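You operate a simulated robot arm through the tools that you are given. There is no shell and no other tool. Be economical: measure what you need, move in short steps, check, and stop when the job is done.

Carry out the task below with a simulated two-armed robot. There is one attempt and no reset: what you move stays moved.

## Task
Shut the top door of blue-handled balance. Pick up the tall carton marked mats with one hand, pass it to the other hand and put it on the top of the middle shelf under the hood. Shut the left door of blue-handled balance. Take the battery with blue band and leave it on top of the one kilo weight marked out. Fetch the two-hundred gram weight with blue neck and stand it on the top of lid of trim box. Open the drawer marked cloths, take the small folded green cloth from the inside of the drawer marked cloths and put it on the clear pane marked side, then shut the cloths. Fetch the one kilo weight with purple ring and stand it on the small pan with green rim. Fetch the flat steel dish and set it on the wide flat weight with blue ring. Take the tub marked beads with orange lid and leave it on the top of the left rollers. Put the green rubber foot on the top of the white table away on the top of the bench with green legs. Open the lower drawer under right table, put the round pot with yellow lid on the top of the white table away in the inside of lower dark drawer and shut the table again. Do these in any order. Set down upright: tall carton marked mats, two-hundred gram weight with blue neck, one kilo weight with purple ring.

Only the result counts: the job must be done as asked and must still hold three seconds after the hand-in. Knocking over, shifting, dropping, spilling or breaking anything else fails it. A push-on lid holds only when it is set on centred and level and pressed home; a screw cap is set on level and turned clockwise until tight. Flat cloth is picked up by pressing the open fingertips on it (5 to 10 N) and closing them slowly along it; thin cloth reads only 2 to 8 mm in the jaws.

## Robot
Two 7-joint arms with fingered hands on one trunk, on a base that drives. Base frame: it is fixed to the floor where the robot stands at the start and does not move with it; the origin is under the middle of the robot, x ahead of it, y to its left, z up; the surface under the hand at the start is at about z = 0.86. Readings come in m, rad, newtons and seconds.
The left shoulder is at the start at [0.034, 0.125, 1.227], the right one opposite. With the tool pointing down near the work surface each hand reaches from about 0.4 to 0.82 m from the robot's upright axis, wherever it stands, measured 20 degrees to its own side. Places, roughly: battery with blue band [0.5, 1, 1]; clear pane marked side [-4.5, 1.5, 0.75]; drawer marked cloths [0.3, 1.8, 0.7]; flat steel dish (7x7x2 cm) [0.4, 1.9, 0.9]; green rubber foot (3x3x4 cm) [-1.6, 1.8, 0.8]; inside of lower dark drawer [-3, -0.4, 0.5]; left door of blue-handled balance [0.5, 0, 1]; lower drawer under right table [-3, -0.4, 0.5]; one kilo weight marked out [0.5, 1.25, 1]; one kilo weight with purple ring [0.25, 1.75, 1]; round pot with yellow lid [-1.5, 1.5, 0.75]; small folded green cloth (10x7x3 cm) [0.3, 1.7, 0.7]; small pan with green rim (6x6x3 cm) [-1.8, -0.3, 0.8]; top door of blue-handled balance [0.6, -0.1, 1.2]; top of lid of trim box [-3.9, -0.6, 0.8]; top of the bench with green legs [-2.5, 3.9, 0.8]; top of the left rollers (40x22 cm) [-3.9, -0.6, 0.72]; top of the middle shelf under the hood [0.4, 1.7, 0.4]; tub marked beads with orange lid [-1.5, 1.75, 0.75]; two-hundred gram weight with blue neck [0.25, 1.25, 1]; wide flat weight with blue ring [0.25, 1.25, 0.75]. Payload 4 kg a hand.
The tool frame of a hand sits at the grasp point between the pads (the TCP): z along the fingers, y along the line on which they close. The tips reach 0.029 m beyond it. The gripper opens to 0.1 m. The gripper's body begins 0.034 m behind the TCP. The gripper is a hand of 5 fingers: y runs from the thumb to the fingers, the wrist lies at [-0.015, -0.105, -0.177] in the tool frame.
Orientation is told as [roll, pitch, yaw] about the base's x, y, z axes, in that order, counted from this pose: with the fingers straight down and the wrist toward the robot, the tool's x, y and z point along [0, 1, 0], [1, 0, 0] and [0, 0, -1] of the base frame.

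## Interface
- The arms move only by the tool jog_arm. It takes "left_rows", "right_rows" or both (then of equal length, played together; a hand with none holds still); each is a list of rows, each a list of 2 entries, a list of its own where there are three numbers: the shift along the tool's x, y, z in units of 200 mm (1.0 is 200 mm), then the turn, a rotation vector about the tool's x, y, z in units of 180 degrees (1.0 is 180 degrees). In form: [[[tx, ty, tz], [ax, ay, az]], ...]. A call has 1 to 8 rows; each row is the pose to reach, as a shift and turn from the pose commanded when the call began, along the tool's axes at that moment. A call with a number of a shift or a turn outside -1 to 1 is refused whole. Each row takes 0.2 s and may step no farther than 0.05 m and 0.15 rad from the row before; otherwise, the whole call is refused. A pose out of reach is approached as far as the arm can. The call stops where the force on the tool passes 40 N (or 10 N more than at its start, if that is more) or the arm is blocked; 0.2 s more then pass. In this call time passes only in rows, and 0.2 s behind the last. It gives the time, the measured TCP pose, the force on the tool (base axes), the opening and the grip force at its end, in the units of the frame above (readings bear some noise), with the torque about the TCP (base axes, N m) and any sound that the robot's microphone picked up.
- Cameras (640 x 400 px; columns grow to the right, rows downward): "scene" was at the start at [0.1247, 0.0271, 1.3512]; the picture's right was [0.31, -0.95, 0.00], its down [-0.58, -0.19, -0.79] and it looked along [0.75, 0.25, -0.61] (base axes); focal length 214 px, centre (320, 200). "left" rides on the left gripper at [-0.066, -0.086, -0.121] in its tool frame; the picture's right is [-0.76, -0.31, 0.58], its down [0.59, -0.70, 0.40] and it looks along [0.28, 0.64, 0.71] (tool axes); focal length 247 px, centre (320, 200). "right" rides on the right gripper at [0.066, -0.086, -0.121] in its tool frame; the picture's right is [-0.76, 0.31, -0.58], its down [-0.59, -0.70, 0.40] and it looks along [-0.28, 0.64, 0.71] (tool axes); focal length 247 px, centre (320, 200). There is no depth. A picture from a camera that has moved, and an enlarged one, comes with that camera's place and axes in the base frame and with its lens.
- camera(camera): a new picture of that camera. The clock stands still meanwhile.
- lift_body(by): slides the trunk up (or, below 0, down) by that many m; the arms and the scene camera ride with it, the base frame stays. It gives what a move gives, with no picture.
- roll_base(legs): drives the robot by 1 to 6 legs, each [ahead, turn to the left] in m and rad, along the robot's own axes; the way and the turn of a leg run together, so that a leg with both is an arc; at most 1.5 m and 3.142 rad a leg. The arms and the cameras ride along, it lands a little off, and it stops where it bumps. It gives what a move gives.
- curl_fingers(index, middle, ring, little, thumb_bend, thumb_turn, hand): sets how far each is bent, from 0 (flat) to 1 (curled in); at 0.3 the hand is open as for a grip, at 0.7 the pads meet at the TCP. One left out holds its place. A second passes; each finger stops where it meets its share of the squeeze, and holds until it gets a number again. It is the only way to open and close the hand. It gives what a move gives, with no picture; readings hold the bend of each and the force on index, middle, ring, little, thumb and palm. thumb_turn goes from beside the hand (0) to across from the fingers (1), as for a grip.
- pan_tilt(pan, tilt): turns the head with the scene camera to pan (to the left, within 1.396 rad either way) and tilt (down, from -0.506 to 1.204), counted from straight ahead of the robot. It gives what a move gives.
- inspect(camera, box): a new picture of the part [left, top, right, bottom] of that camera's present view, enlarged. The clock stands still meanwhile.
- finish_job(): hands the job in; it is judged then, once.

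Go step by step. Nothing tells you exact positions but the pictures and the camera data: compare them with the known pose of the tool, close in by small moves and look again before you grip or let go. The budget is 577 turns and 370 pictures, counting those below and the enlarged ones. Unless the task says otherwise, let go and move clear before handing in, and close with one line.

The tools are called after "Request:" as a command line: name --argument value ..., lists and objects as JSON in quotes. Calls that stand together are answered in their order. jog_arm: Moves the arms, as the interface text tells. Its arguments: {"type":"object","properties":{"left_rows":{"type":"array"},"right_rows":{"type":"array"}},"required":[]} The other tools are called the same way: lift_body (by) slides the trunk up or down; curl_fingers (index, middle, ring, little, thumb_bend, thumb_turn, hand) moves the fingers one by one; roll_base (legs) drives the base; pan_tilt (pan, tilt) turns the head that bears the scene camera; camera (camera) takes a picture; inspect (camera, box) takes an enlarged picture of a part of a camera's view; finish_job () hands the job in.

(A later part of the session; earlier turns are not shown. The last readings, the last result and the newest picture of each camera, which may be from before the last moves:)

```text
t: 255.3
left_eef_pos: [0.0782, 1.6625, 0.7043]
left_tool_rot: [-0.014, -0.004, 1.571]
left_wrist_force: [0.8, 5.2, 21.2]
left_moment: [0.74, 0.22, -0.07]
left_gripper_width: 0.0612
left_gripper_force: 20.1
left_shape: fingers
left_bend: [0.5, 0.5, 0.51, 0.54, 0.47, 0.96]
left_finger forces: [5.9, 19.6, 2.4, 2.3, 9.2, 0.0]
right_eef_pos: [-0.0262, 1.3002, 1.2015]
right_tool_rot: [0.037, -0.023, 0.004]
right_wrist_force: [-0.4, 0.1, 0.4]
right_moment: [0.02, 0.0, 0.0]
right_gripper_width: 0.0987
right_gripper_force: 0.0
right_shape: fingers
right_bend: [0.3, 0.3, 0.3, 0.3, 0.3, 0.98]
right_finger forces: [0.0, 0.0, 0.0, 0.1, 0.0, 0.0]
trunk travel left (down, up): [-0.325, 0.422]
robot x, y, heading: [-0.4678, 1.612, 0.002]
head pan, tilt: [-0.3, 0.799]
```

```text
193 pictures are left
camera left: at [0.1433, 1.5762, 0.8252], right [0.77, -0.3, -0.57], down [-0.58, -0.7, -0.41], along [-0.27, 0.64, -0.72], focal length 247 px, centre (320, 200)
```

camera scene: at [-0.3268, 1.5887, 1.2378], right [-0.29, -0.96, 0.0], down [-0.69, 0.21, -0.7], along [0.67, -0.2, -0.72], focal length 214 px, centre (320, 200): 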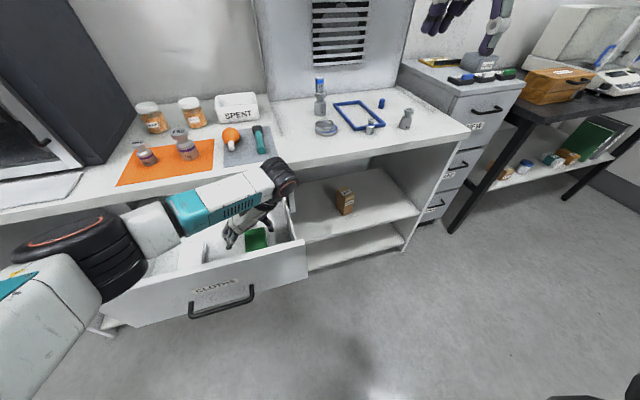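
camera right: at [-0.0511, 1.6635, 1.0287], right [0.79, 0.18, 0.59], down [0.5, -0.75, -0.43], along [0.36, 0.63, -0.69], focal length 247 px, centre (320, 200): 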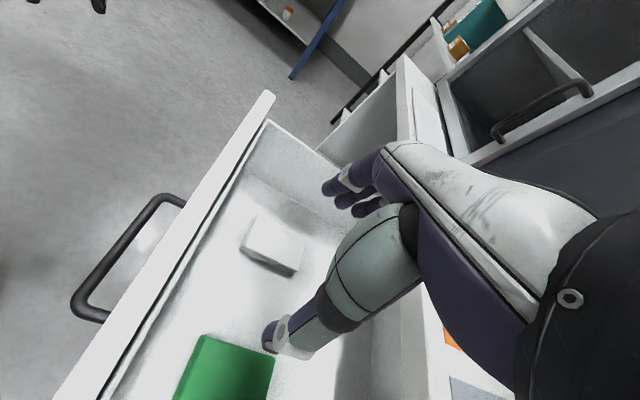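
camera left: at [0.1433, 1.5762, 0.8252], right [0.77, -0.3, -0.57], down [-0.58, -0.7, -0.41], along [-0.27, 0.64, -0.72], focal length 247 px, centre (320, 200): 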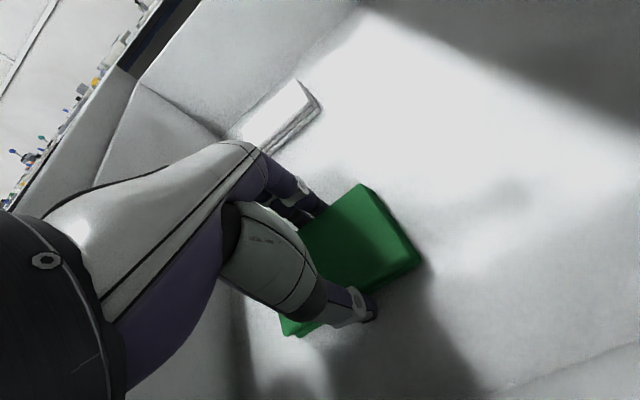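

All fingers hold the cloth. Lifting.

Request:
jog_arm --left_rows '[[[0, 0, -0.1], [0, 0, 0]], [[0, 0, -0.25], [0, 0, 0]], [[0, 0, -0.45], [0, 0, 0]], [[0, 0, -0.65], [0, 0, 0]], [[0, 0, -0.85], [0, 0, 0]]]'

Request:
camera --camera "left"

Request:
camera --camera "scene"

```text
t: 256.6
left_eef_pos: [0.0773, 1.6613, 0.873]
left_tool_rot: [-0.011, -0.003, 1.573]
left_wrist_force: [-0.1, 0.4, -0.6]
left_moment: [-0.03, 0.01, -0.02]
left_gripper_width: 0.0611
left_gripper_force: 10.4
left_shape: fingers
left_bend: [0.5, 0.52, 0.52, 0.54, 0.47, 0.96]
left_finger forces: [4.8, 2.4, 1.9, 1.1, 9.9, 0.1]
right_eef_pos: [-0.0255, 1.2994, 1.2013]
right_tool_rot: [0.037, -0.022, 0.002]
right_wrist_force: [-0.7, 0.7, 0.4]
right_moment: [0.01, -0.02, 0.01]
right_gripper_width: 0.0993
right_gripper_force: 0.0
right_shape: fingers
right_bend: [0.3, 0.3, 0.3, 0.3, 0.3, 0.98]
right_finger forces: [0.0, 0.1, 0.1, 0.0, 0.0, 0.1]
trunk travel left (down, up): [-0.325, 0.422]
robot x, y, heading: [-0.4656, 1.6137, 0.006]
head pan, tilt: [-0.3, 0.799]
```

```text
192 pictures are left
camera left: at [0.142, 1.5757, 0.993], right [0.76, -0.3, -0.57], down [-0.58, -0.7, -0.41], along [-0.28, 0.64, -0.71], focal length 247 px, centre (320, 200)
```

left: 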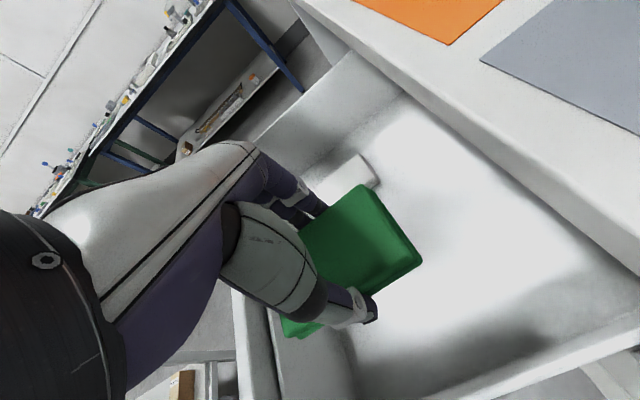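

```text
191 pictures are left
camera scene: at [-0.3275, 1.5888, 1.2379], right [-0.29, -0.96, 0.0], down [-0.69, 0.21, -0.7], along [0.67, -0.2, -0.72], focal length 214 px, centre (320, 200)
```

scene: 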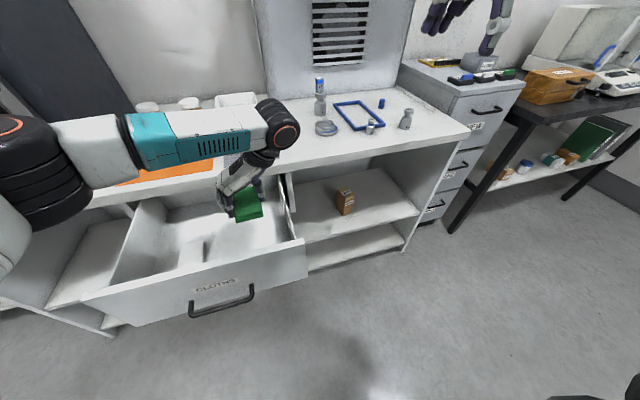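

Cloth in hand. I can't push the drawer shut from so close, so I'll raise the left hand, then come at the drawer front from its right side with the right hand.

Request:
jog_arm --left_rows '[[[0, 0, -0.2], [0, 0, 0.045]], [[0, 0, -0.4], [0, 0, 0.09]], [[0, 0, -0.6], [0, 0, 0.135]], [[0, 0, -0.8], [0, 0, 0.18]], [[0, 0, -0.95], [0, 0, 0.225]], [[0, 0, -0.95], [0, 0, 0.27]]]'

Request:
jog_arm --left_rows '[[[0.15, 0, 0], [0, 0, 0.045]], [[0.3, 0, 0], [0, 0, 0.09]], [[0.45, 0, 0], [0, 0, 0.135]], [[0.6, 0, 0], [0, 0, 0.18]], [[0.7, 0, 0], [0, 0, 0.225]]]'

Request:
roll_base --legs '[[0, -1.571], [0.45, 0]]'

```text
t: 257.9
left_eef_pos: [0.0761, 1.6614, 1.0622]
left_tool_rot: [-0.007, -0.013, 0.723]
left_wrist_force: [-0.2, 0.3, -0.6]
left_moment: [-0.01, 0.05, 0.02]
left_gripper_width: 0.0611
left_gripper_force: 10.1
left_shape: fingers
left_bend: [0.5, 0.52, 0.52, 0.54, 0.47, 0.96]
left_finger forces: [4.8, 2.4, 1.9, 1.2, 10.0, 0.1]
right_eef_pos: [-0.0253, 1.3011, 1.2015]
right_tool_rot: [0.038, -0.022, 0.002]
right_wrist_force: [-0.1, 0.5, 0.6]
right_moment: [-0.01, 0.0, 0.03]
right_gripper_width: 0.0984
right_gripper_force: 0.0
right_shape: fingers
right_bend: [0.3, 0.3, 0.3, 0.3, 0.3, 0.98]
right_finger forces: [0.0, 0.1, 0.0, 0.0, 0.0, 0.0]
trunk travel left (down, up): [-0.325, 0.422]
robot x, y, heading: [-0.4695, 1.6134, 0.007]
head pan, tilt: [-0.3, 0.799]
```

```text
t: 259.1
left_eef_pos: [-0.0181, 1.7672, 1.0621]
left_tool_rot: [0.002, -0.014, 0.014]
left_wrist_force: [0.5, 0.9, -1.3]
left_moment: [0.01, -0.01, 0.02]
left_gripper_width: 0.061
left_gripper_force: 10.4
left_shape: fingers
left_bend: [0.5, 0.52, 0.52, 0.54, 0.47, 0.96]
left_finger forces: [4.8, 2.4, 1.7, 1.1, 10.0, 0.1]
right_eef_pos: [-0.0265, 1.3014, 1.2024]
right_tool_rot: [0.036, -0.022, 0.002]
right_wrist_force: [0.6, 1.0, 0.1]
right_moment: [-0.01, -0.01, -0.03]
right_gripper_width: 0.0986
right_gripper_force: 0.1
right_shape: fingers
right_bend: [0.3, 0.3, 0.3, 0.3, 0.3, 0.98]
right_finger forces: [0.0, 0.0, 0.0, 0.0, 0.1, 0.1]
trunk travel left (down, up): [-0.325, 0.422]
robot x, y, heading: [-0.4676, 1.6147, -0.0]
head pan, tilt: [-0.3, 0.799]
```

```text
t: 260.4
left_eef_pos: [-0.0056, 1.7286, 1.0608]
left_tool_rot: [0.002, -0.012, -0.068]
left_wrist_force: [-0.6, -0.1, 0.3]
left_moment: [0.02, -0.04, 0.03]
left_gripper_width: 0.0611
left_gripper_force: 9.6
left_shape: fingers
left_bend: [0.5, 0.52, 0.52, 0.54, 0.47, 0.96]
left_finger forces: [4.8, 2.4, 1.9, 1.1, 9.9, 0.1]
right_eef_pos: [-0.0514, 1.2652, 1.2017]
right_tool_rot: [0.037, -0.024, -0.079]
right_wrist_force: [0.4, 0.4, 0.1]
right_moment: [-0.04, 0.0, 0.01]
right_gripper_width: 0.0988
right_gripper_force: 0.0
right_shape: fingers
right_bend: [0.3, 0.3, 0.3, 0.3, 0.3, 0.98]
right_finger forces: [0.0, 0.1, 0.1, 0.0, 0.0, 0.1]
trunk travel left (down, up): [-0.325, 0.422]
robot x, y, heading: [-0.463, 1.6092, -0.081]
head pan, tilt: [-0.3, 0.799]
stopped in leg 1: the robot was blocked; the commanded pose is now the measured one
```

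Request:
roll_base --legs '[[0.05, 0.08]]'

Request:
roll_base --legs '[[0, -1.571], [0.45, 0]]'

```text
t: 261.3
left_eef_pos: [0.0275, 1.7598, 1.0631]
left_tool_rot: [0.004, -0.017, 0.005]
left_wrist_force: [-2.0, 0.1, -0.4]
left_moment: [-0.02, -0.08, 0.02]
left_gripper_width: 0.0608
left_gripper_force: 10.1
left_shape: fingers
left_bend: [0.5, 0.52, 0.52, 0.54, 0.47, 0.96]
left_finger forces: [5.0, 2.4, 1.7, 1.1, 10.1, 0.1]
right_eef_pos: [0.0133, 1.2943, 1.2043]
right_tool_rot: [0.036, -0.029, -0.008]
right_wrist_force: [-0.4, -0.5, 0.2]
right_moment: [-0.03, -0.06, 0.03]
right_gripper_width: 0.0985
right_gripper_force: 0.1
right_shape: fingers
right_bend: [0.3, 0.3, 0.3, 0.3, 0.3, 0.98]
right_finger forces: [0.0, 0.1, 0.1, 0.0, 0.0, 0.1]
trunk travel left (down, up): [-0.325, 0.422]
robot x, y, heading: [-0.4181, 1.6086, -0.004]
head pan, tilt: [-0.3, 0.799]
```

```text
t: 267.9
left_eef_pos: [-0.2685, 0.7096, 1.0604]
left_tool_rot: [0.001, -0.013, -1.559]
left_wrist_force: [-0.8, -0.9, -0.9]
left_moment: [0.0, -0.01, -0.04]
left_gripper_width: 0.0609
left_gripper_force: 9.6
left_shape: fingers
left_bend: [0.5, 0.52, 0.52, 0.54, 0.47, 0.96]
left_finger forces: [4.8, 2.3, 1.8, 1.1, 9.5, 0.0]
right_eef_pos: [-0.7342, 0.7202, 1.2032]
right_tool_rot: [0.036, -0.024, -1.572]
right_wrist_force: [-0.9, -0.8, 0.0]
right_moment: [0.06, 0.0, 0.01]
right_gripper_width: 0.0988
right_gripper_force: 0.1
right_shape: fingers
right_bend: [0.3, 0.3, 0.3, 0.3, 0.3, 0.98]
right_finger forces: [0.0, 0.1, 0.1, 0.0, 0.0, 0.1]
trunk travel left (down, up): [-0.325, 0.422]
robot x, y, heading: [-0.4193, 1.1619, -1.571]
head pan, tilt: [-0.3, 0.799]
```

Request:
roll_base --legs '[[0, 2.7]]'

Request:
pan_tilt --pan -0.4 --tilt 0.75

Request:
camera --camera "scene"

```text
t: 274.9
left_eef_pos: [-0.37, 1.6302, 1.0612]
left_tool_rot: [0.002, -0.015, 1.152]
left_wrist_force: [0.3, 0.1, -0.1]
left_moment: [-0.03, 0.01, 0.03]
left_gripper_width: 0.0603
left_gripper_force: 8.8
left_shape: fingers
left_bend: [0.5, 0.52, 0.52, 0.55, 0.47, 0.96]
left_finger forces: [4.6, 2.2, 1.6, 1.0, 8.9, 0.0]
right_eef_pos: [0.0499, 1.4268, 1.2017]
right_tool_rot: [0.036, -0.025, 1.139]
right_wrist_force: [-0.5, 0.7, 0.6]
right_moment: [-0.03, 0.0, 0.0]
right_gripper_width: 0.0988
right_gripper_force: 0.0
right_shape: fingers
right_bend: [0.3, 0.3, 0.3, 0.3, 0.3, 0.98]
right_finger forces: [0.1, 0.1, 0.0, 0.0, 0.1, 0.0]
trunk travel left (down, up): [-0.325, 0.422]
robot x, y, heading: [-0.4183, 1.1624, 1.145]
head pan, tilt: [-0.3, 0.799]
```

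```text
t: 275.6
left_eef_pos: [-0.3705, 1.6325, 1.0627]
left_tool_rot: [0.002, -0.015, 1.152]
left_wrist_force: [-0.5, -0.2, -0.1]
left_moment: [0.0, 0.0, -0.02]
left_gripper_width: 0.06
left_gripper_force: 9.5
left_shape: fingers
left_bend: [0.5, 0.52, 0.52, 0.55, 0.47, 0.96]
left_finger forces: [4.7, 2.2, 1.6, 0.9, 8.9, 0.1]
right_eef_pos: [0.0497, 1.4277, 1.2035]
right_tool_rot: [0.038, -0.024, 1.139]
right_wrist_force: [0.3, -0.6, 0.6]
right_moment: [-0.01, 0.0, -0.03]
right_gripper_width: 0.0987
right_gripper_force: 0.0
right_shape: fingers
right_bend: [0.3, 0.3, 0.3, 0.3, 0.3, 0.98]
right_finger forces: [0.0, 0.1, 0.0, 0.1, 0.1, 0.0]
trunk travel left (down, up): [-0.325, 0.422]
robot x, y, heading: [-0.4185, 1.1582, 1.146]
head pan, tilt: [-0.4, 0.75]
```

```text
190 pictures are left
camera scene: at [-0.3323, 1.2733, 1.2418], right [0.68, -0.73, 0.0], down [-0.5, -0.46, -0.73], along [0.54, 0.5, -0.68], focal length 214 px, centre (320, 200)
```

scene: 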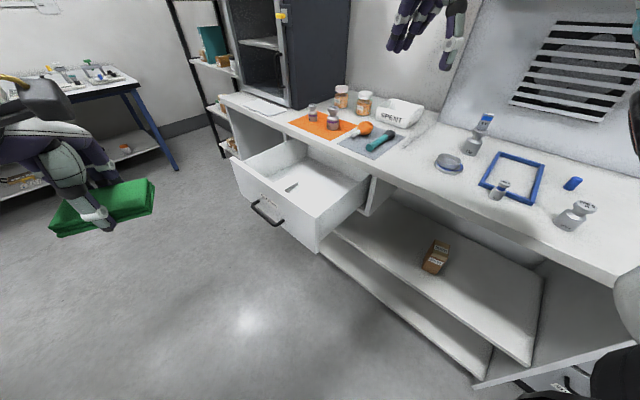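

Good view: drawer front now near x≈-0.03. I'll make a fist with the right hand and bring it down in front of the drawer's right part, then push.

Request:
curl_fingers --hand "right" --index 1.0 --middle 1.0 --ring 1.0 --little 1.0 --thumb_bend 0.6

Request:
jog_arm --right_rows '[[[0.2, 0.06, 0.1], [0, 0, 0]], [[0.4, 0.12, 0.2], [0, 0, 0]], [[0.6, 0.18, 0.3], [0, 0, 0]], [[0.8, 0.24, 0.4], [0, 0, 0]], [[1.0, 0.3, 0.5], [0, 0, 0]]]'

Request:
jog_arm --right_rows '[[[0.15, 0.08, 0.18], [0, 0, 0]], [[0.2, 0.15, 0.38], [0, 0, 0]], [[0.2, 0.2, 0.6], [0, 0, 0]], [[0.2, 0.25, 0.8], [0, 0, 0]], [[0.2, 0.3, 1.0], [0, 0, 0]]]'

Request:
camera --camera "scene"

```text
t: 276.6
left_eef_pos: [-0.37, 1.6307, 1.0611]
left_tool_rot: [0.002, -0.013, 1.151]
left_wrist_force: [0.7, 0.5, -0.1]
left_moment: [0.01, 0.0, 0.02]
left_gripper_width: 0.0605
left_gripper_force: 8.7
left_shape: fingers
left_bend: [0.5, 0.52, 0.52, 0.55, 0.47, 0.96]
left_finger forces: [4.6, 2.2, 1.5, 1.0, 8.9, 0.1]
right_eef_pos: [0.0493, 1.4267, 1.2021]
right_tool_rot: [0.036, -0.024, 1.138]
right_wrist_force: [-0.9, -0.2, 0.5]
right_moment: [0.02, 0.0, 0.02]
right_gripper_width: 0.0366
right_gripper_force: 0.0
right_shape: fingers
right_bend: [1.0, 1.0, 1.0, 1.0, 0.6, 0.98]
right_finger forces: [0.0, 0.1, 0.0, 0.0, 0.0, 0.0]
trunk travel left (down, up): [-0.325, 0.422]
robot x, y, heading: [-0.422, 1.1566, 1.144]
head pan, tilt: [-0.4, 0.75]
```

```text
t: 277.8
left_eef_pos: [-0.3696, 1.6315, 1.0606]
left_tool_rot: [0.002, -0.014, 1.153]
left_wrist_force: [-0.3, 0.1, -0.2]
left_moment: [0.03, -0.05, 0.0]
left_gripper_width: 0.0602
left_gripper_force: 8.8
left_shape: fingers
left_bend: [0.5, 0.52, 0.52, 0.55, 0.47, 0.96]
left_finger forces: [4.6, 2.2, 1.6, 0.9, 8.9, 0.0]
right_eef_pos: [-0.1102, 1.5697, 1.1103]
right_tool_rot: [0.038, -0.025, 1.14]
right_wrist_force: [0.1, 0.4, 0.0]
right_moment: [0.01, -0.01, 0.01]
right_gripper_width: 0.0363
right_gripper_force: 0.0
right_shape: fingers
right_bend: [1.0, 1.0, 1.0, 1.0, 0.6, 0.98]
right_finger forces: [0.0, 0.0, 0.0, 0.0, 0.0, 0.1]
trunk travel left (down, up): [-0.325, 0.422]
robot x, y, heading: [-0.4196, 1.1617, 1.144]
head pan, tilt: [-0.4, 0.75]
```

```text
t: 278.9
left_eef_pos: [-0.3699, 1.6322, 1.0619]
left_tool_rot: [0.004, -0.013, 1.153]
left_wrist_force: [0.7, -0.1, -0.7]
left_moment: [0.0, -0.01, -0.01]
left_gripper_width: 0.0605
left_gripper_force: 9.2
left_shape: fingers
left_bend: [0.5, 0.52, 0.52, 0.55, 0.47, 0.96]
left_finger forces: [4.6, 2.2, 1.6, 1.0, 8.9, 0.0]
right_eef_pos: [-0.1256, 1.6468, 0.9128]
right_tool_rot: [0.035, -0.023, 1.138]
right_wrist_force: [-0.1, -0.6, -0.4]
right_moment: [0.01, -0.03, 0.02]
right_gripper_width: 0.0367
right_gripper_force: 0.1
right_shape: fingers
right_bend: [1.0, 1.0, 1.0, 1.0, 0.6, 0.98]
right_finger forces: [0.0, 0.0, 0.0, 0.0, 0.0, 0.0]
trunk travel left (down, up): [-0.325, 0.422]
robot x, y, heading: [-0.4192, 1.1633, 1.147]
head pan, tilt: [-0.4, 0.75]
```

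```text
189 pictures are left
camera scene: at [-0.3322, 1.2736, 1.2418], right [0.68, -0.73, 0.0], down [-0.5, -0.46, -0.73], along [0.54, 0.5, -0.68], focal length 214 px, centre (320, 200)
```

scene: 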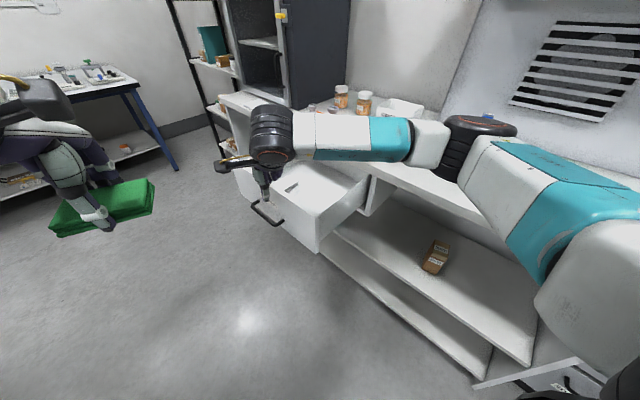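

The elbow would get low near the bench, so I'll raise the trunk back first, then lower the fist.

Request:
lift_body --by 0.1

Request:
jog_arm --right_rows '[[[0, 0, 0.2], [0, 0, 0]], [[0, 0, 0.4], [0, 0, 0]], [[0, 0, 0.6], [0, 0, 0]], [[0, 0, 0.8], [0, 0, 0]], [[0, 0, 1.0], [0, 0, 0]]]'

Request:
jog_arm --right_rows '[[[0, 0, 0.2], [0, 0, 0]], [[0, 0, 0.4], [0, 0, 0]]]'

Request:
camera --camera "scene"

Request:
camera --camera "right"

```text
t: 280.3
left_eef_pos: [-0.3697, 1.6312, 1.1602]
left_tool_rot: [0.002, -0.012, 1.15]
left_wrist_force: [0.0, -0.9, -0.4]
left_moment: [0.0, 0.01, 0.01]
left_gripper_width: 0.0604
left_gripper_force: 8.7
left_shape: fingers
left_bend: [0.5, 0.52, 0.52, 0.55, 0.47, 0.96]
left_finger forces: [4.6, 2.1, 1.6, 1.0, 8.9, 0.0]
right_eef_pos: [-0.1247, 1.648, 1.0135]
right_tool_rot: [0.036, -0.021, 1.139]
right_wrist_force: [0.4, 0.8, 0.7]
right_moment: [-0.02, -0.02, -0.01]
right_gripper_width: 0.037
right_gripper_force: 0.0
right_shape: fingers
right_bend: [1.0, 1.0, 1.0, 1.0, 0.6, 0.98]
right_finger forces: [0.0, 0.1, 0.0, 0.0, 0.0, 0.1]
trunk travel left (down, up): [-0.425, 0.322]
robot x, y, heading: [-0.4173, 1.1576, 1.144]
head pan, tilt: [-0.4, 0.75]
```

```text
t: 281.5
left_eef_pos: [-0.3706, 1.6312, 1.1605]
left_tool_rot: [0.0, -0.011, 1.152]
left_wrist_force: [-0.2, 0.6, -0.1]
left_moment: [-0.02, -0.01, 0.0]
left_gripper_width: 0.0602
left_gripper_force: 9.2
left_shape: fingers
left_bend: [0.5, 0.52, 0.52, 0.55, 0.47, 0.96]
left_finger forces: [4.6, 2.3, 1.6, 0.8, 8.9, 0.1]
right_eef_pos: [-0.1298, 1.6545, 0.813]
right_tool_rot: [0.037, -0.023, 1.137]
right_wrist_force: [-0.8, 0.2, -0.3]
right_moment: [0.02, -0.01, 0.01]
right_gripper_width: 0.0365
right_gripper_force: 0.1
right_shape: fingers
right_bend: [1.0, 1.0, 1.0, 1.0, 0.6, 0.98]
right_finger forces: [0.1, 0.1, 0.0, 0.1, 0.1, 0.0]
trunk travel left (down, up): [-0.425, 0.322]
robot x, y, heading: [-0.4176, 1.1597, 1.147]
head pan, tilt: [-0.4, 0.75]
```

```text
t: 282.1
left_eef_pos: [-0.37, 1.6319, 1.1608]
left_tool_rot: [0.003, -0.016, 1.151]
left_wrist_force: [0.1, 0.2, 0.6]
left_moment: [0.0, 0.0, 0.0]
left_gripper_width: 0.0606
left_gripper_force: 9.0
left_shape: fingers
left_bend: [0.5, 0.52, 0.52, 0.55, 0.47, 0.96]
left_finger forces: [4.6, 2.2, 1.6, 0.9, 8.8, 0.0]
right_eef_pos: [-0.1312, 1.6578, 0.7342]
right_tool_rot: [0.038, -0.024, 1.138]
right_wrist_force: [0.1, 0.4, -0.3]
right_moment: [-0.02, 0.0, -0.02]
right_gripper_width: 0.0364
right_gripper_force: 0.0
right_shape: fingers
right_bend: [1.0, 1.0, 1.0, 1.0, 0.6, 0.98]
right_finger forces: [0.1, 0.1, 0.0, 0.1, 0.1, 0.1]
trunk travel left (down, up): [-0.425, 0.322]
robot x, y, heading: [-0.4195, 1.1597, 1.144]
head pan, tilt: [-0.4, 0.75]
```

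```text
188 pictures are left
camera scene: at [-0.3408, 1.255, 1.3435], right [0.68, -0.74, 0.0], down [-0.5, -0.46, -0.73], along [0.54, 0.5, -0.68], focal length 214 px, centre (320, 200)
```

scene: 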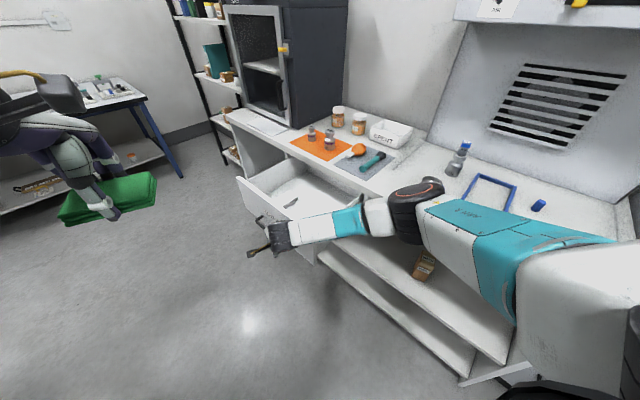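

```text
187 pictures are left
camera right: at [-0.2239, 1.6031, 0.8555], right [0.83, -0.06, 0.56], down [0.23, -0.87, -0.44], along [0.51, 0.49, -0.71], focal length 247 px, centre (320, 200)
```

right: 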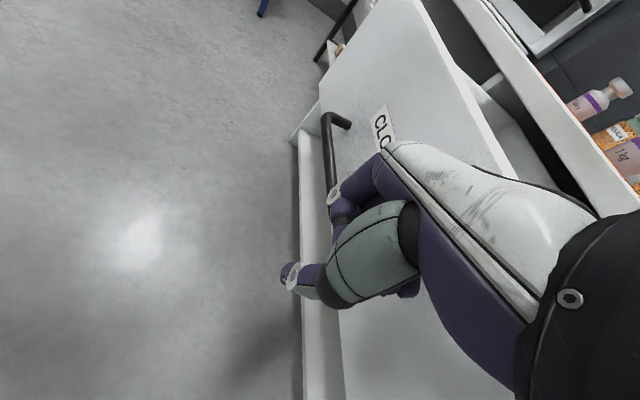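

Request:
jog_arm --right_rows '[[[-0.136, 0.063, 0], [0, 0, 0]], [[-0.272, 0.126, 0], [0, 0, 0]], [[-0.408, 0.189, 0], [0, 0, 0]], [[-0.544, 0.252, 0], [0, 0, 0]], [[-0.68, 0.315, 0], [0, 0, 0]]]'

Request:
camera --camera "scene"

```text
t: 283.3
left_eef_pos: [-0.3688, 1.6316, 1.1613]
left_tool_rot: [0.005, -0.015, 1.152]
left_wrist_force: [0.5, -0.3, -0.1]
left_moment: [-0.01, -0.01, -0.03]
left_gripper_width: 0.0603
left_gripper_force: 9.5
left_shape: fingers
left_bend: [0.5, 0.52, 0.52, 0.55, 0.47, 0.96]
left_finger forces: [4.7, 2.2, 1.6, 1.0, 8.9, 0.0]
right_eef_pos: [0.0182, 1.6579, 0.7306]
right_tool_rot: [0.039, -0.025, 1.137]
right_wrist_force: [0.3, -0.1, -0.3]
right_moment: [0.0, -0.01, 0.0]
right_gripper_width: 0.0364
right_gripper_force: 0.1
right_shape: fingers
right_bend: [1.0, 1.0, 1.0, 1.0, 0.6, 0.98]
right_finger forces: [0.0, 0.0, 0.0, 0.0, 0.0, 0.1]
trunk travel left (down, up): [-0.425, 0.322]
robot x, y, heading: [-0.4163, 1.1583, 1.147]
head pan, tilt: [-0.4, 0.75]
```

```text
186 pictures are left
camera scene: at [-0.3403, 1.2548, 1.3435], right [0.68, -0.74, 0.0], down [-0.5, -0.46, -0.73], along [0.54, 0.5, -0.68], focal length 214 px, centre (320, 200)
```

scene: 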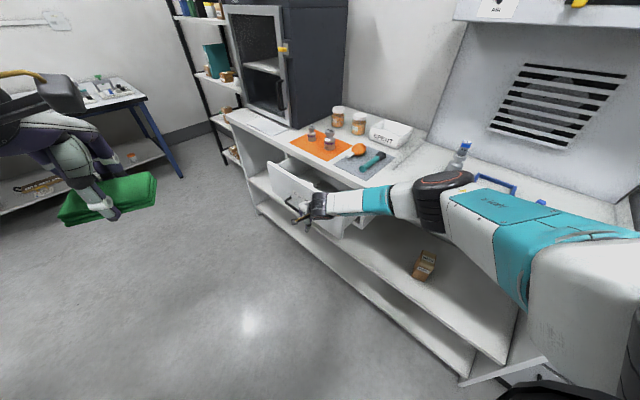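

Request:
jog_arm --right_rows '[[[-0.136, 0.063, 0], [0, 0, 0]], [[-0.272, 0.126, 0], [0, 0, 0]], [[-0.408, 0.189, 0], [0, 0, 0]]]'

Request:
camera --camera "scene"

Request:
camera --camera "right"

```text
t: 284.1
left_eef_pos: [-0.3702, 1.6323, 1.1612]
left_tool_rot: [0.003, -0.012, 1.151]
left_wrist_force: [0.1, 0.4, -0.2]
left_moment: [0.0, 0.02, -0.06]
left_gripper_width: 0.0605
left_gripper_force: 9.3
left_shape: fingers
left_bend: [0.5, 0.52, 0.52, 0.55, 0.47, 0.96]
left_finger forces: [4.6, 2.1, 1.6, 0.9, 8.9, 0.1]
right_eef_pos: [0.1094, 1.6589, 0.7285]
right_tool_rot: [0.036, -0.024, 1.141]
right_wrist_force: [0.3, -0.7, 0.2]
right_moment: [0.02, -0.03, -0.02]
right_gripper_width: 0.0365
right_gripper_force: 0.0
right_shape: fingers
right_bend: [1.0, 1.0, 1.0, 1.0, 0.6, 0.98]
right_finger forces: [0.0, 0.0, 0.0, 0.0, 0.0, 0.1]
trunk travel left (down, up): [-0.425, 0.322]
robot x, y, heading: [-0.4186, 1.1621, 1.144]
head pan, tilt: [-0.4, 0.75]
```

```text
185 pictures are left
camera scene: at [-0.3403, 1.2549, 1.3435], right [0.68, -0.74, 0.0], down [-0.5, -0.46, -0.73], along [0.54, 0.5, -0.68], focal length 214 px, centre (320, 200)
```

scene: 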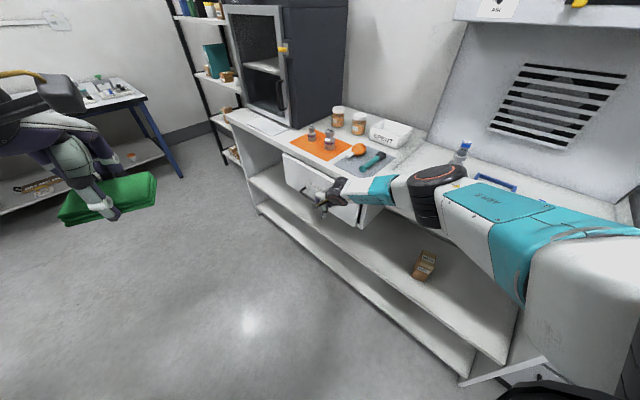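

```text
184 pictures are left
camera right: at [0.0166, 1.6053, 0.8498], right [0.83, -0.06, 0.56], down [0.23, -0.87, -0.44], along [0.51, 0.49, -0.71], focal length 247 px, centre (320, 200)
```

right: 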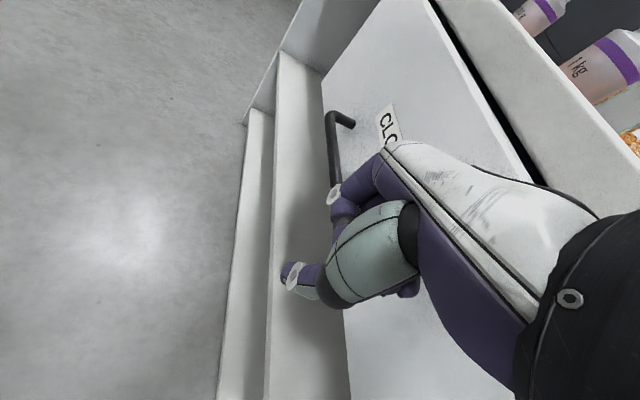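

Request:
jog_arm --right_rows '[[[-0.11, 0.05, 0], [0, 0, 0]], [[-0.22, 0.1, 0], [0, 0, 0]]]'

Request:
jog_arm --right_rows '[[[-0.07, 0.03, 0], [0, 0, 0]], [[-0.14, 0.06, 0], [0, 0, 0]]]'

Request:
camera --camera "right"

```text
t: 284.6
left_eef_pos: [-0.3679, 1.6322, 1.161]
left_tool_rot: [0.003, -0.012, 1.153]
left_wrist_force: [1.0, 0.2, 0.4]
left_moment: [0.01, 0.06, 0.01]
left_gripper_width: 0.0601
left_gripper_force: 9.6
left_shape: fingers
left_bend: [0.5, 0.52, 0.52, 0.55, 0.47, 0.96]
left_finger forces: [4.7, 2.1, 1.7, 0.8, 8.9, 0.0]
right_eef_pos: [0.1304, 1.6654, 0.7233]
right_tool_rot: [0.054, -0.013, 1.16]
right_wrist_force: [-11.5, -0.1, 3.8]
right_moment: [0.07, -0.88, -0.15]
right_gripper_width: 0.0366
right_gripper_force: 5.4
right_shape: fingers
right_bend: [1.0, 1.0, 1.0, 1.0, 0.6, 0.98]
right_finger forces: [0.0, 0.0, 0.0, 11.5, 0.1, 0.0]
trunk travel left (down, up): [-0.425, 0.322]
robot x, y, heading: [-0.4182, 1.1569, 1.15]
head pan, tilt: [-0.4, 0.75]
stopped in row 2 (right hand): the force on the tool passed its limit at 49 N (the readings are from after the stop); the commanded pose is now the measured one
```

```text
t: 285.2
left_eef_pos: [-0.3707, 1.6303, 1.1623]
left_tool_rot: [0.003, -0.014, 1.152]
left_wrist_force: [0.2, 0.9, -0.6]
left_moment: [0.01, 0.0, -0.01]
left_gripper_width: 0.0601
left_gripper_force: 8.8
left_shape: fingers
left_bend: [0.5, 0.52, 0.52, 0.55, 0.47, 0.96]
left_finger forces: [4.7, 2.2, 1.7, 1.0, 8.8, 0.1]
right_eef_pos: [0.1297, 1.6644, 0.7228]
right_tool_rot: [0.061, -0.006, 1.178]
right_wrist_force: [-5.5, 1.0, -1.3]
right_moment: [-0.11, -0.32, 0.11]
right_gripper_width: 0.0368
right_gripper_force: 2.7
right_shape: fingers
right_bend: [1.0, 1.0, 1.0, 1.0, 0.6, 0.98]
right_finger forces: [0.0, 0.0, 0.1, 5.7, 0.1, 0.0]
right hand out of reach, approached as far as the arm can: row 1, 2
trunk travel left (down, up): [-0.425, 0.322]
robot x, y, heading: [-0.4207, 1.1594, 1.146]
head pan, tilt: [-0.4, 0.75]
stopped in row 2 (right hand): the force on the tool passed its limit at 53 N (the readings are from after the stop); the commanded pose is now the measured one
```

```text
183 pictures are left
camera right: at [0.0424, 1.6075, 0.8473], right [0.85, -0.02, 0.53], down [0.25, -0.86, -0.44], along [0.47, 0.51, -0.72], focal length 247 px, centre (320, 200)
```

right: 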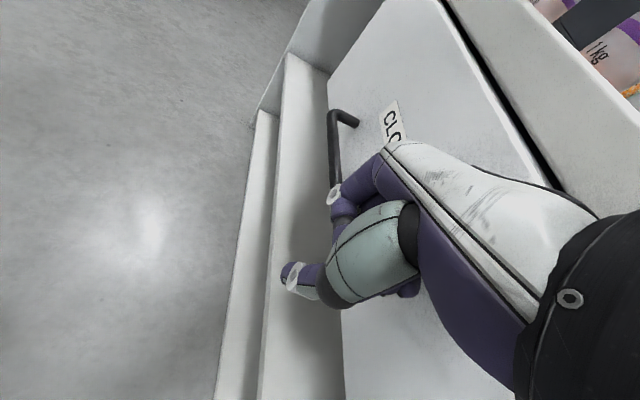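

49 N at a hard stop: looks shut. Backing off to verify.

Request:
jog_arm --right_rows '[[[0.14, -0.06, 0], [0, 0, 0]], [[0.3, -0.13, 0], [0, 0, 0]], [[0.5, -0.22, -0.05], [0, 0, 0]], [[0.6, -0.3, -0.2], [0, 0, 0]], [[0.7, -0.35, -0.4], [0, 0, 0]], [[0.8, -0.4, -0.6], [0, 0, 0]]]'

Request:
inspect --camera "scene" --box '[200, 100, 440, 270]'

```text
t: 286.6
left_eef_pos: [-0.3707, 1.6316, 1.1609]
left_tool_rot: [0.001, -0.015, 1.154]
left_wrist_force: [-1.0, 0.0, -0.4]
left_moment: [0.0, -0.01, -0.03]
left_gripper_width: 0.0604
left_gripper_force: 9.3
left_shape: fingers
left_bend: [0.5, 0.52, 0.52, 0.55, 0.47, 0.96]
left_finger forces: [4.7, 2.1, 1.7, 0.9, 8.9, 0.0]
right_eef_pos: [-0.0407, 1.6481, 0.8528]
right_tool_rot: [0.06, -0.01, 1.173]
right_wrist_force: [0.6, -0.1, 0.2]
right_moment: [0.03, 0.0, 0.02]
right_gripper_width: 0.0365
right_gripper_force: 0.1
right_shape: fingers
right_bend: [1.0, 1.0, 1.0, 1.0, 0.6, 0.98]
right_finger forces: [0.0, 0.0, 0.1, 0.1, 0.0, 0.0]
trunk travel left (down, up): [-0.425, 0.322]
robot x, y, heading: [-0.4224, 1.1602, 1.148]
head pan, tilt: [-0.4, 0.75]
```

```text
2.35 times, centred on (320, 185) of scene
camera zoom: at [-0.3414, 1.2547, 1.3436], right [0.68, -0.73, 0.0], down [-0.5, -0.46, -0.73], along [0.54, 0.5, -0.68], focal length 505 px, centre (320, 235)
```

zoom: 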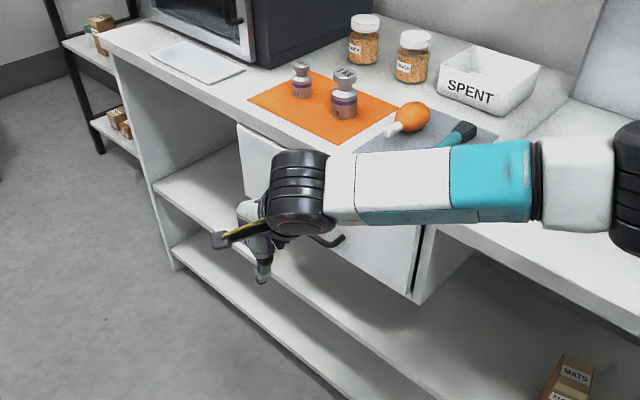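

The drawer is flush again. Now the 200 g weight at about [0.283, 1.22]: raising and opening the right hand, then facing the hood.

Request:
jog_arm --right_rows '[[[0, -0.05, -0.2], [0, 0, 0]], [[-0.05, -0.1, -0.4], [0, 0, 0]], [[-0.1, -0.15, -0.6], [0, 0, 0]], [[-0.15, -0.2, -0.8], [0, 0, 0]], [[-0.2, -0.25, -1.0], [0, 0, 0]]]'

Request:
curl_fingers --hand "right" --index 0.4 --middle 0.4 --ring 0.4 --little 0.4 --thumb_bend 0.4

Request:
roll_base --legs '[[0, -1.147], [0.2, 0]]'

Request:
pan_tilt --pan 0.1 --tilt 0.7

Request:
camera --camera "scene"

Request:
camera --camera "right"

```text
t: 287.8
left_eef_pos: [-0.3718, 1.63, 1.1619]
left_tool_rot: [0.002, -0.014, 1.153]
left_wrist_force: [0.1, -0.5, -0.1]
left_moment: [0.03, 0.01, -0.01]
left_gripper_width: 0.0604
left_gripper_force: 8.9
left_shape: fingers
left_bend: [0.5, 0.52, 0.52, 0.55, 0.47, 0.96]
left_finger forces: [4.7, 2.2, 1.6, 0.8, 8.9, 0.0]
right_eef_pos: [-0.0131, 1.5803, 1.0506]
right_tool_rot: [0.06, -0.007, 1.176]
right_wrist_force: [0.4, 0.1, 0.6]
right_moment: [0.0, -0.02, 0.02]
right_gripper_width: 0.0367
right_gripper_force: 0.0
right_shape: fingers
right_bend: [1.0, 1.0, 1.0, 1.0, 0.6, 0.98]
right_finger forces: [0.0, 0.0, 0.0, 0.0, 0.1, 0.1]
trunk travel left (down, up): [-0.425, 0.322]
robot x, y, heading: [-0.4204, 1.1583, 1.148]
head pan, tilt: [-0.4, 0.75]
```

```text
t: 288.8
left_eef_pos: [-0.3713, 1.6318, 1.1607]
left_tool_rot: [0.002, -0.014, 1.154]
left_wrist_force: [-0.5, 0.1, -1.1]
left_moment: [0.0, 0.0, -0.01]
left_gripper_width: 0.0603
left_gripper_force: 9.1
left_shape: fingers
left_bend: [0.5, 0.52, 0.52, 0.55, 0.47, 0.96]
left_finger forces: [4.7, 2.3, 1.7, 0.8, 9.0, 0.1]
right_eef_pos: [-0.013, 1.582, 1.0497]
right_tool_rot: [0.059, -0.009, 1.172]
right_wrist_force: [0.1, 0.4, -0.6]
right_moment: [0.0, -0.05, 0.0]
right_gripper_width: 0.0744
right_gripper_force: 0.0
right_shape: fingers
right_bend: [0.4, 0.4, 0.4, 0.4, 0.4, 0.98]
right_finger forces: [0.0, 0.1, 0.0, 0.0, 0.1, 0.0]
trunk travel left (down, up): [-0.425, 0.322]
robot x, y, heading: [-0.4188, 1.1603, 1.145]
head pan, tilt: [-0.4, 0.75]
```

```text
t: 293.4
left_eef_pos: [0.2282, 1.3127, 1.1616]
left_tool_rot: [0.003, -0.016, 0.011]
left_wrist_force: [0.6, 0.0, -1.0]
left_moment: [0.02, 0.0, 0.02]
left_gripper_width: 0.06
left_gripper_force: 9.5
left_shape: fingers
left_bend: [0.51, 0.52, 0.52, 0.55, 0.47, 0.96]
left_finger forces: [4.7, 2.2, 1.6, 0.8, 8.8, 0.0]
right_eef_pos: [0.3311, 0.9663, 1.0507]
right_tool_rot: [0.058, -0.009, 0.031]
right_wrist_force: [-0.7, -0.3, 0.3]
right_moment: [0.01, 0.02, 0.0]
right_gripper_width: 0.0744
right_gripper_force: 0.1
right_shape: fingers
right_bend: [0.4, 0.4, 0.4, 0.4, 0.4, 0.98]
right_finger forces: [0.1, 0.0, 0.0, 0.0, 0.1, 0.1]
trunk travel left (down, up): [-0.425, 0.322]
robot x, y, heading: [-0.2202, 1.1595, 0.012]
head pan, tilt: [-0.4, 0.75]
```

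```text
t: 294.3
left_eef_pos: [0.2287, 1.3132, 1.162]
left_tool_rot: [0.001, -0.016, 0.011]
left_wrist_force: [0.0, -1.0, -0.1]
left_moment: [0.0, -0.02, -0.04]
left_gripper_width: 0.0604
left_gripper_force: 8.6
left_shape: fingers
left_bend: [0.51, 0.52, 0.52, 0.55, 0.47, 0.96]
left_finger forces: [4.7, 2.1, 1.6, 0.7, 8.9, 0.1]
right_eef_pos: [0.3316, 0.9667, 1.0497]
right_tool_rot: [0.06, -0.007, 0.032]
right_wrist_force: [0.4, -0.3, 0.5]
right_moment: [0.01, -0.03, 0.0]
right_gripper_width: 0.0747
right_gripper_force: 0.1
right_shape: fingers
right_bend: [0.4, 0.4, 0.4, 0.4, 0.4, 0.98]
right_finger forces: [0.0, 0.0, 0.0, 0.1, 0.1, 0.0]
trunk travel left (down, up): [-0.425, 0.322]
robot x, y, heading: [-0.2229, 1.1603, 0.005]
head pan, tilt: [0.099, 0.7]
```

```text
181 pictures are left
camera scene: at [-0.0938, 1.1696, 1.3478], right [0.11, -0.99, 0.0], down [-0.64, -0.07, -0.76], along [0.76, 0.08, -0.64], focal length 214 px, centre (320, 200)
```

scene: 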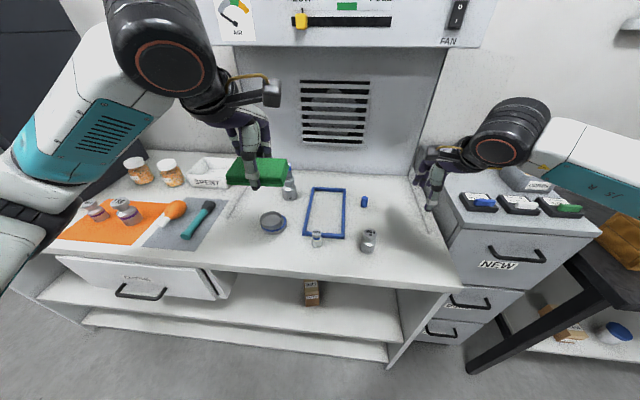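

```text
180 pictures are left
camera right: at [0.2431, 1.0219, 1.1737], right [0.33, -0.78, 0.53], down [-0.68, -0.59, -0.44], along [0.65, -0.22, -0.72], focal length 247 px, centre (320, 200)
```

right: 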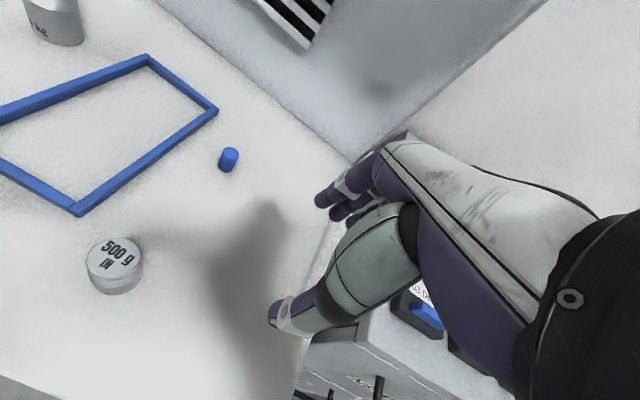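

Moving the right hand across to above the 200 g weight ([0.287, 1.218]).

Request:
jog_arm --right_rows '[[[0.22, -0.06, 0], [0, -0.005, 0]], [[0.44, -0.12, 0], [0, -0.01, 0]], [[0.66, -0.18, 0], [0, -0.015, 0]], [[0.85, -0.24, 0], [0, -0.019, 0]]]'

Request:
camera --camera "right"

Request:
inspect --camera "scene" --box '[260, 180, 400, 270]'

```text
t: 295.3
left_eef_pos: [0.228, 1.3134, 1.1615]
left_tool_rot: [0.001, -0.013, 0.01]
left_wrist_force: [0.1, -0.2, 0.1]
left_moment: [0.0, 0.01, 0.0]
left_gripper_width: 0.0599
left_gripper_force: 9.1
left_shape: fingers
left_bend: [0.51, 0.52, 0.52, 0.55, 0.47, 0.96]
left_finger forces: [4.6, 2.2, 1.6, 0.7, 8.8, 0.0]
right_eef_pos: [0.2774, 1.1352, 1.0584]
right_tool_rot: [-0.002, -0.009, 0.03]
right_wrist_force: [0.0, 0.2, 0.0]
right_moment: [-0.01, 0.0, 0.01]
right_gripper_width: 0.0744
right_gripper_force: 0.0
right_shape: fingers
right_bend: [0.4, 0.4, 0.4, 0.4, 0.4, 0.98]
right_finger forces: [0.1, 0.0, 0.0, 0.0, 0.0, 0.0]
trunk travel left (down, up): [-0.425, 0.322]
robot x, y, heading: [-0.22, 1.1622, 0.009]
head pan, tilt: [0.099, 0.7]
```

```text
179 pictures are left
camera right: at [0.1895, 1.1979, 1.1788], right [0.32, -0.75, 0.58], down [-0.68, -0.61, -0.4], along [0.66, -0.26, -0.71], focal length 247 px, centre (320, 200)
```

right: 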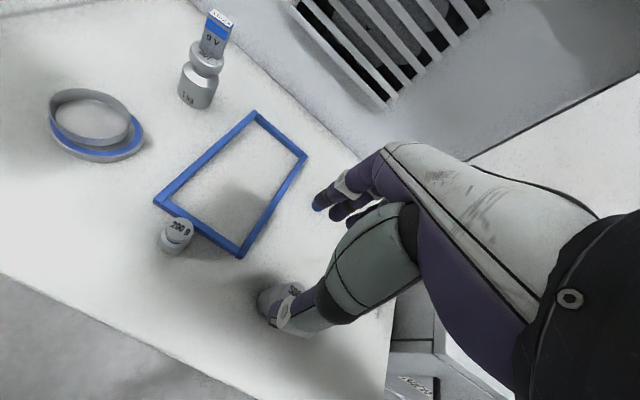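

```text
4.44 times, centred on (330, 225) of scene
camera zoom: at [-0.094, 1.1706, 1.3478], right [0.11, -0.99, 0.0], down [-0.64, -0.07, -0.76], along [0.76, 0.08, -0.64], focal length 953 px, centre (276, 89)
```

zoom: 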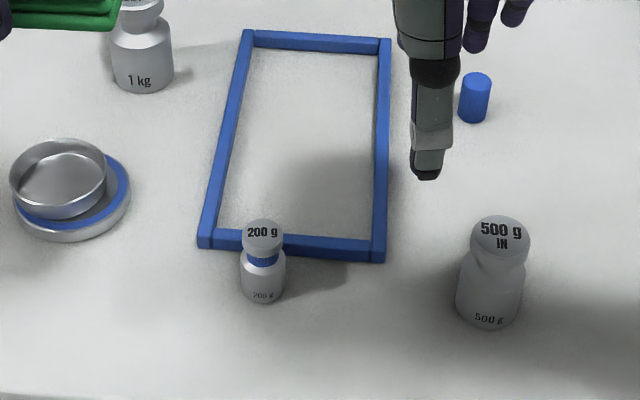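

Request:
curl_fingers --hand "right" --index 0.52 --middle 0.52 --ring 0.52 --little 0.52 --thumb_bend 0.48

Request:
jog_arm --right_rows '[[[0.21, 0.015, 0], [0, 0, 0]], [[0.42, 0.025, 0], [0, 0, 0]], [[0.42, 0.022, 0.2], [0, 0, 0]], [[0.42, 0.022, 0.4], [0, 0, 0]], [[0.42, 0.022, 0.5], [0, 0, 0]]]'

Request:
inspect --camera "right" --box '[200, 150, 400, 310]'

Request:
inspect --camera "scene" --box '[260, 180, 400, 270]'

```text
t: 296.3
left_eef_pos: [0.2277, 1.3132, 1.1609]
left_tool_rot: [0.002, -0.013, 0.01]
left_wrist_force: [0.2, 0.3, -0.2]
left_moment: [-0.03, -0.01, -0.01]
left_gripper_width: 0.0604
left_gripper_force: 9.0
left_shape: fingers
left_bend: [0.51, 0.52, 0.52, 0.55, 0.47, 0.96]
left_finger forces: [4.6, 2.3, 1.6, 0.8, 8.7, 0.0]
right_eef_pos: [0.2775, 1.1342, 1.0593]
right_tool_rot: [-0.001, -0.007, 0.031]
right_wrist_force: [0.1, -0.2, 0.9]
right_moment: [0.01, 0.01, 0.0]
right_gripper_width: 0.0509
right_gripper_force: 0.0
right_shape: fingers
right_bend: [0.52, 0.52, 0.52, 0.52, 0.48, 0.98]
right_finger forces: [0.1, 0.0, 0.0, 0.0, 0.0, 0.1]
trunk travel left (down, up): [-0.425, 0.322]
robot x, y, heading: [-0.2218, 1.1626, 0.007]
head pan, tilt: [0.099, 0.7]
```

```text
t: 297.5
left_eef_pos: [0.2293, 1.3119, 1.1618]
left_tool_rot: [0.001, -0.014, 0.009]
left_wrist_force: [0.1, 0.5, -0.5]
left_moment: [0.0, 0.0, 0.0]
left_gripper_width: 0.0605
left_gripper_force: 9.4
left_shape: fingers
left_bend: [0.5, 0.52, 0.52, 0.55, 0.48, 0.95]
left_finger forces: [4.8, 2.5, 1.9, 0.4, 9.6, 0.1]
right_eef_pos: [0.2815, 1.2174, 0.9594]
right_tool_rot: [-0.002, -0.009, 0.03]
right_wrist_force: [0.7, 0.7, 0.1]
right_moment: [0.0, -0.01, 0.02]
right_gripper_width: 0.0503
right_gripper_force: 0.0
right_shape: fingers
right_bend: [0.52, 0.52, 0.52, 0.52, 0.48, 0.98]
right_finger forces: [0.1, 0.0, 0.1, 0.0, 0.1, 0.0]
trunk travel left (down, up): [-0.425, 0.322]
robot x, y, heading: [-0.2194, 1.1618, 0.008]
head pan, tilt: [0.099, 0.7]
```

```text
2.50 times, centred on (300, 230) of right
camera zoom: at [0.1925, 1.281, 1.0797], right [0.33, -0.75, 0.58], down [-0.68, -0.61, -0.4], along [0.66, -0.26, -0.71], focal length 617 px, centre (370, 125)
```

zoom: 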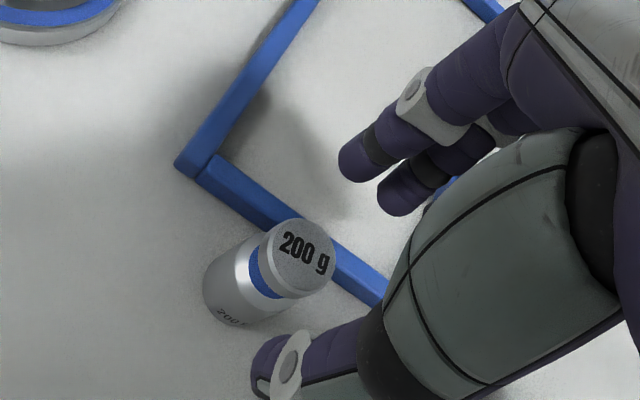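

```text
4.44 times, centred on (330, 225) of scene
camera zoom: at [-0.0938, 1.1696, 1.3478], right [0.11, -0.99, 0.0], down [-0.64, -0.07, -0.76], along [0.76, 0.08, -0.64], focal length 953 px, centre (276, 89)
```

zoom: 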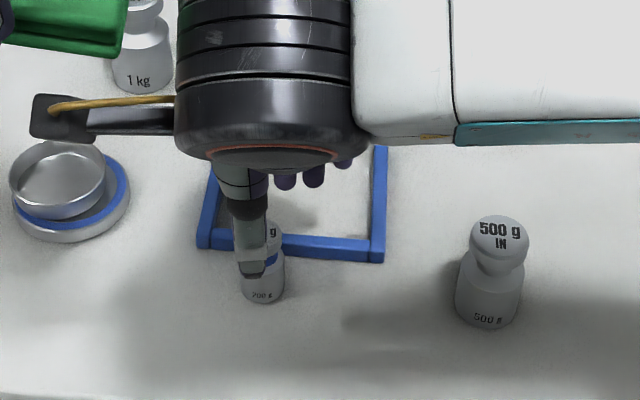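

Request:
jog_arm --right_rows '[[[0.015, 0.01, 0.12], [0, 0, 0]], [[0.015, 0.01, 0.22], [0, 0, 0]], [[0.015, 0.01, 0.28], [0, 0, 0]]]'

Request:
curl_fingers --hand "right" --index 0.68 --middle 0.68 --ring 0.6 --little 0.55 --thumb_bend 0.66

Request:
inspect --camera "right" --box '[200, 150, 400, 310]'

```text
t: 298.3
left_eef_pos: [0.2273, 1.3128, 1.162]
left_tool_rot: [0.003, -0.015, 0.009]
left_wrist_force: [-0.4, 0.4, -0.4]
left_moment: [-0.03, 0.02, -0.01]
left_gripper_width: 0.0607
left_gripper_force: 9.8
left_shape: fingers
left_bend: [0.5, 0.52, 0.52, 0.55, 0.48, 0.95]
left_finger forces: [4.9, 2.4, 1.8, 0.4, 9.5, 0.0]
right_eef_pos: [0.2837, 1.2215, 0.9061]
right_tool_rot: [0.003, -0.017, 0.033]
right_wrist_force: [0.4, -0.7, 12.3]
right_moment: [-0.11, -0.45, -0.03]
right_gripper_width: 0.0503
right_gripper_force: 6.4
right_shape: fingers
right_bend: [0.52, 0.51, 0.52, 0.52, 0.48, 0.98]
right_finger forces: [0.0, 13.2, 0.1, 0.0, 0.1, 0.0]
trunk travel left (down, up): [-0.425, 0.322]
robot x, y, heading: [-0.2213, 1.1578, 0.007]
head pan, tilt: [0.099, 0.7]
```

```text
t: 299.3
left_eef_pos: [0.2282, 1.3129, 1.1609]
left_tool_rot: [0.002, -0.014, 0.01]
left_wrist_force: [0.0, 0.1, -0.7]
left_moment: [0.02, -0.01, 0.0]
left_gripper_width: 0.0608
left_gripper_force: 10.0
left_shape: fingers
left_bend: [0.5, 0.52, 0.52, 0.55, 0.48, 0.95]
left_finger forces: [4.9, 2.3, 1.7, 0.4, 9.6, 0.1]
right_eef_pos: [0.2824, 1.2214, 0.9025]
right_tool_rot: [0.0, -0.006, 0.031]
right_wrist_force: [0.2, 0.5, 0.2]
right_moment: [-0.02, 0.01, 0.0]
right_gripper_width: 0.0156
right_gripper_force: 3.5
right_shape: fingers
right_bend: [0.67, 0.65, 0.6, 0.55, 0.63, 0.97]
right_finger forces: [0.9, 2.8, 0.0, 0.0, 3.5, 0.1]
trunk travel left (down, up): [-0.425, 0.322]
robot x, y, heading: [-0.2214, 1.1559, 0.009]
head pan, tilt: [0.099, 0.7]
```

```text
2.50 times, centred on (300, 230) of right
camera zoom: at [0.1941, 1.2843, 1.0229], right [0.33, -0.75, 0.58], down [-0.68, -0.61, -0.4], along [0.65, -0.26, -0.71], focal length 617 px, centre (370, 125)
```

zoom: 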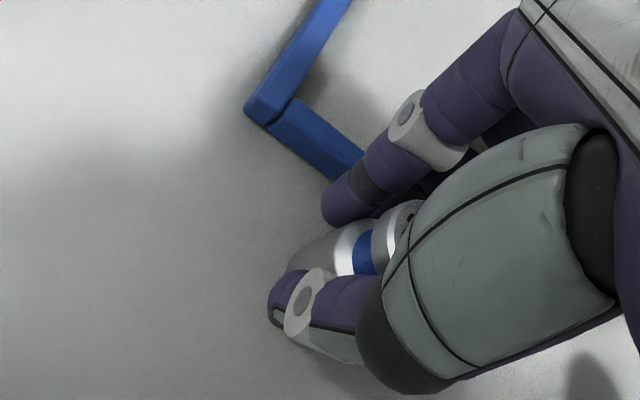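

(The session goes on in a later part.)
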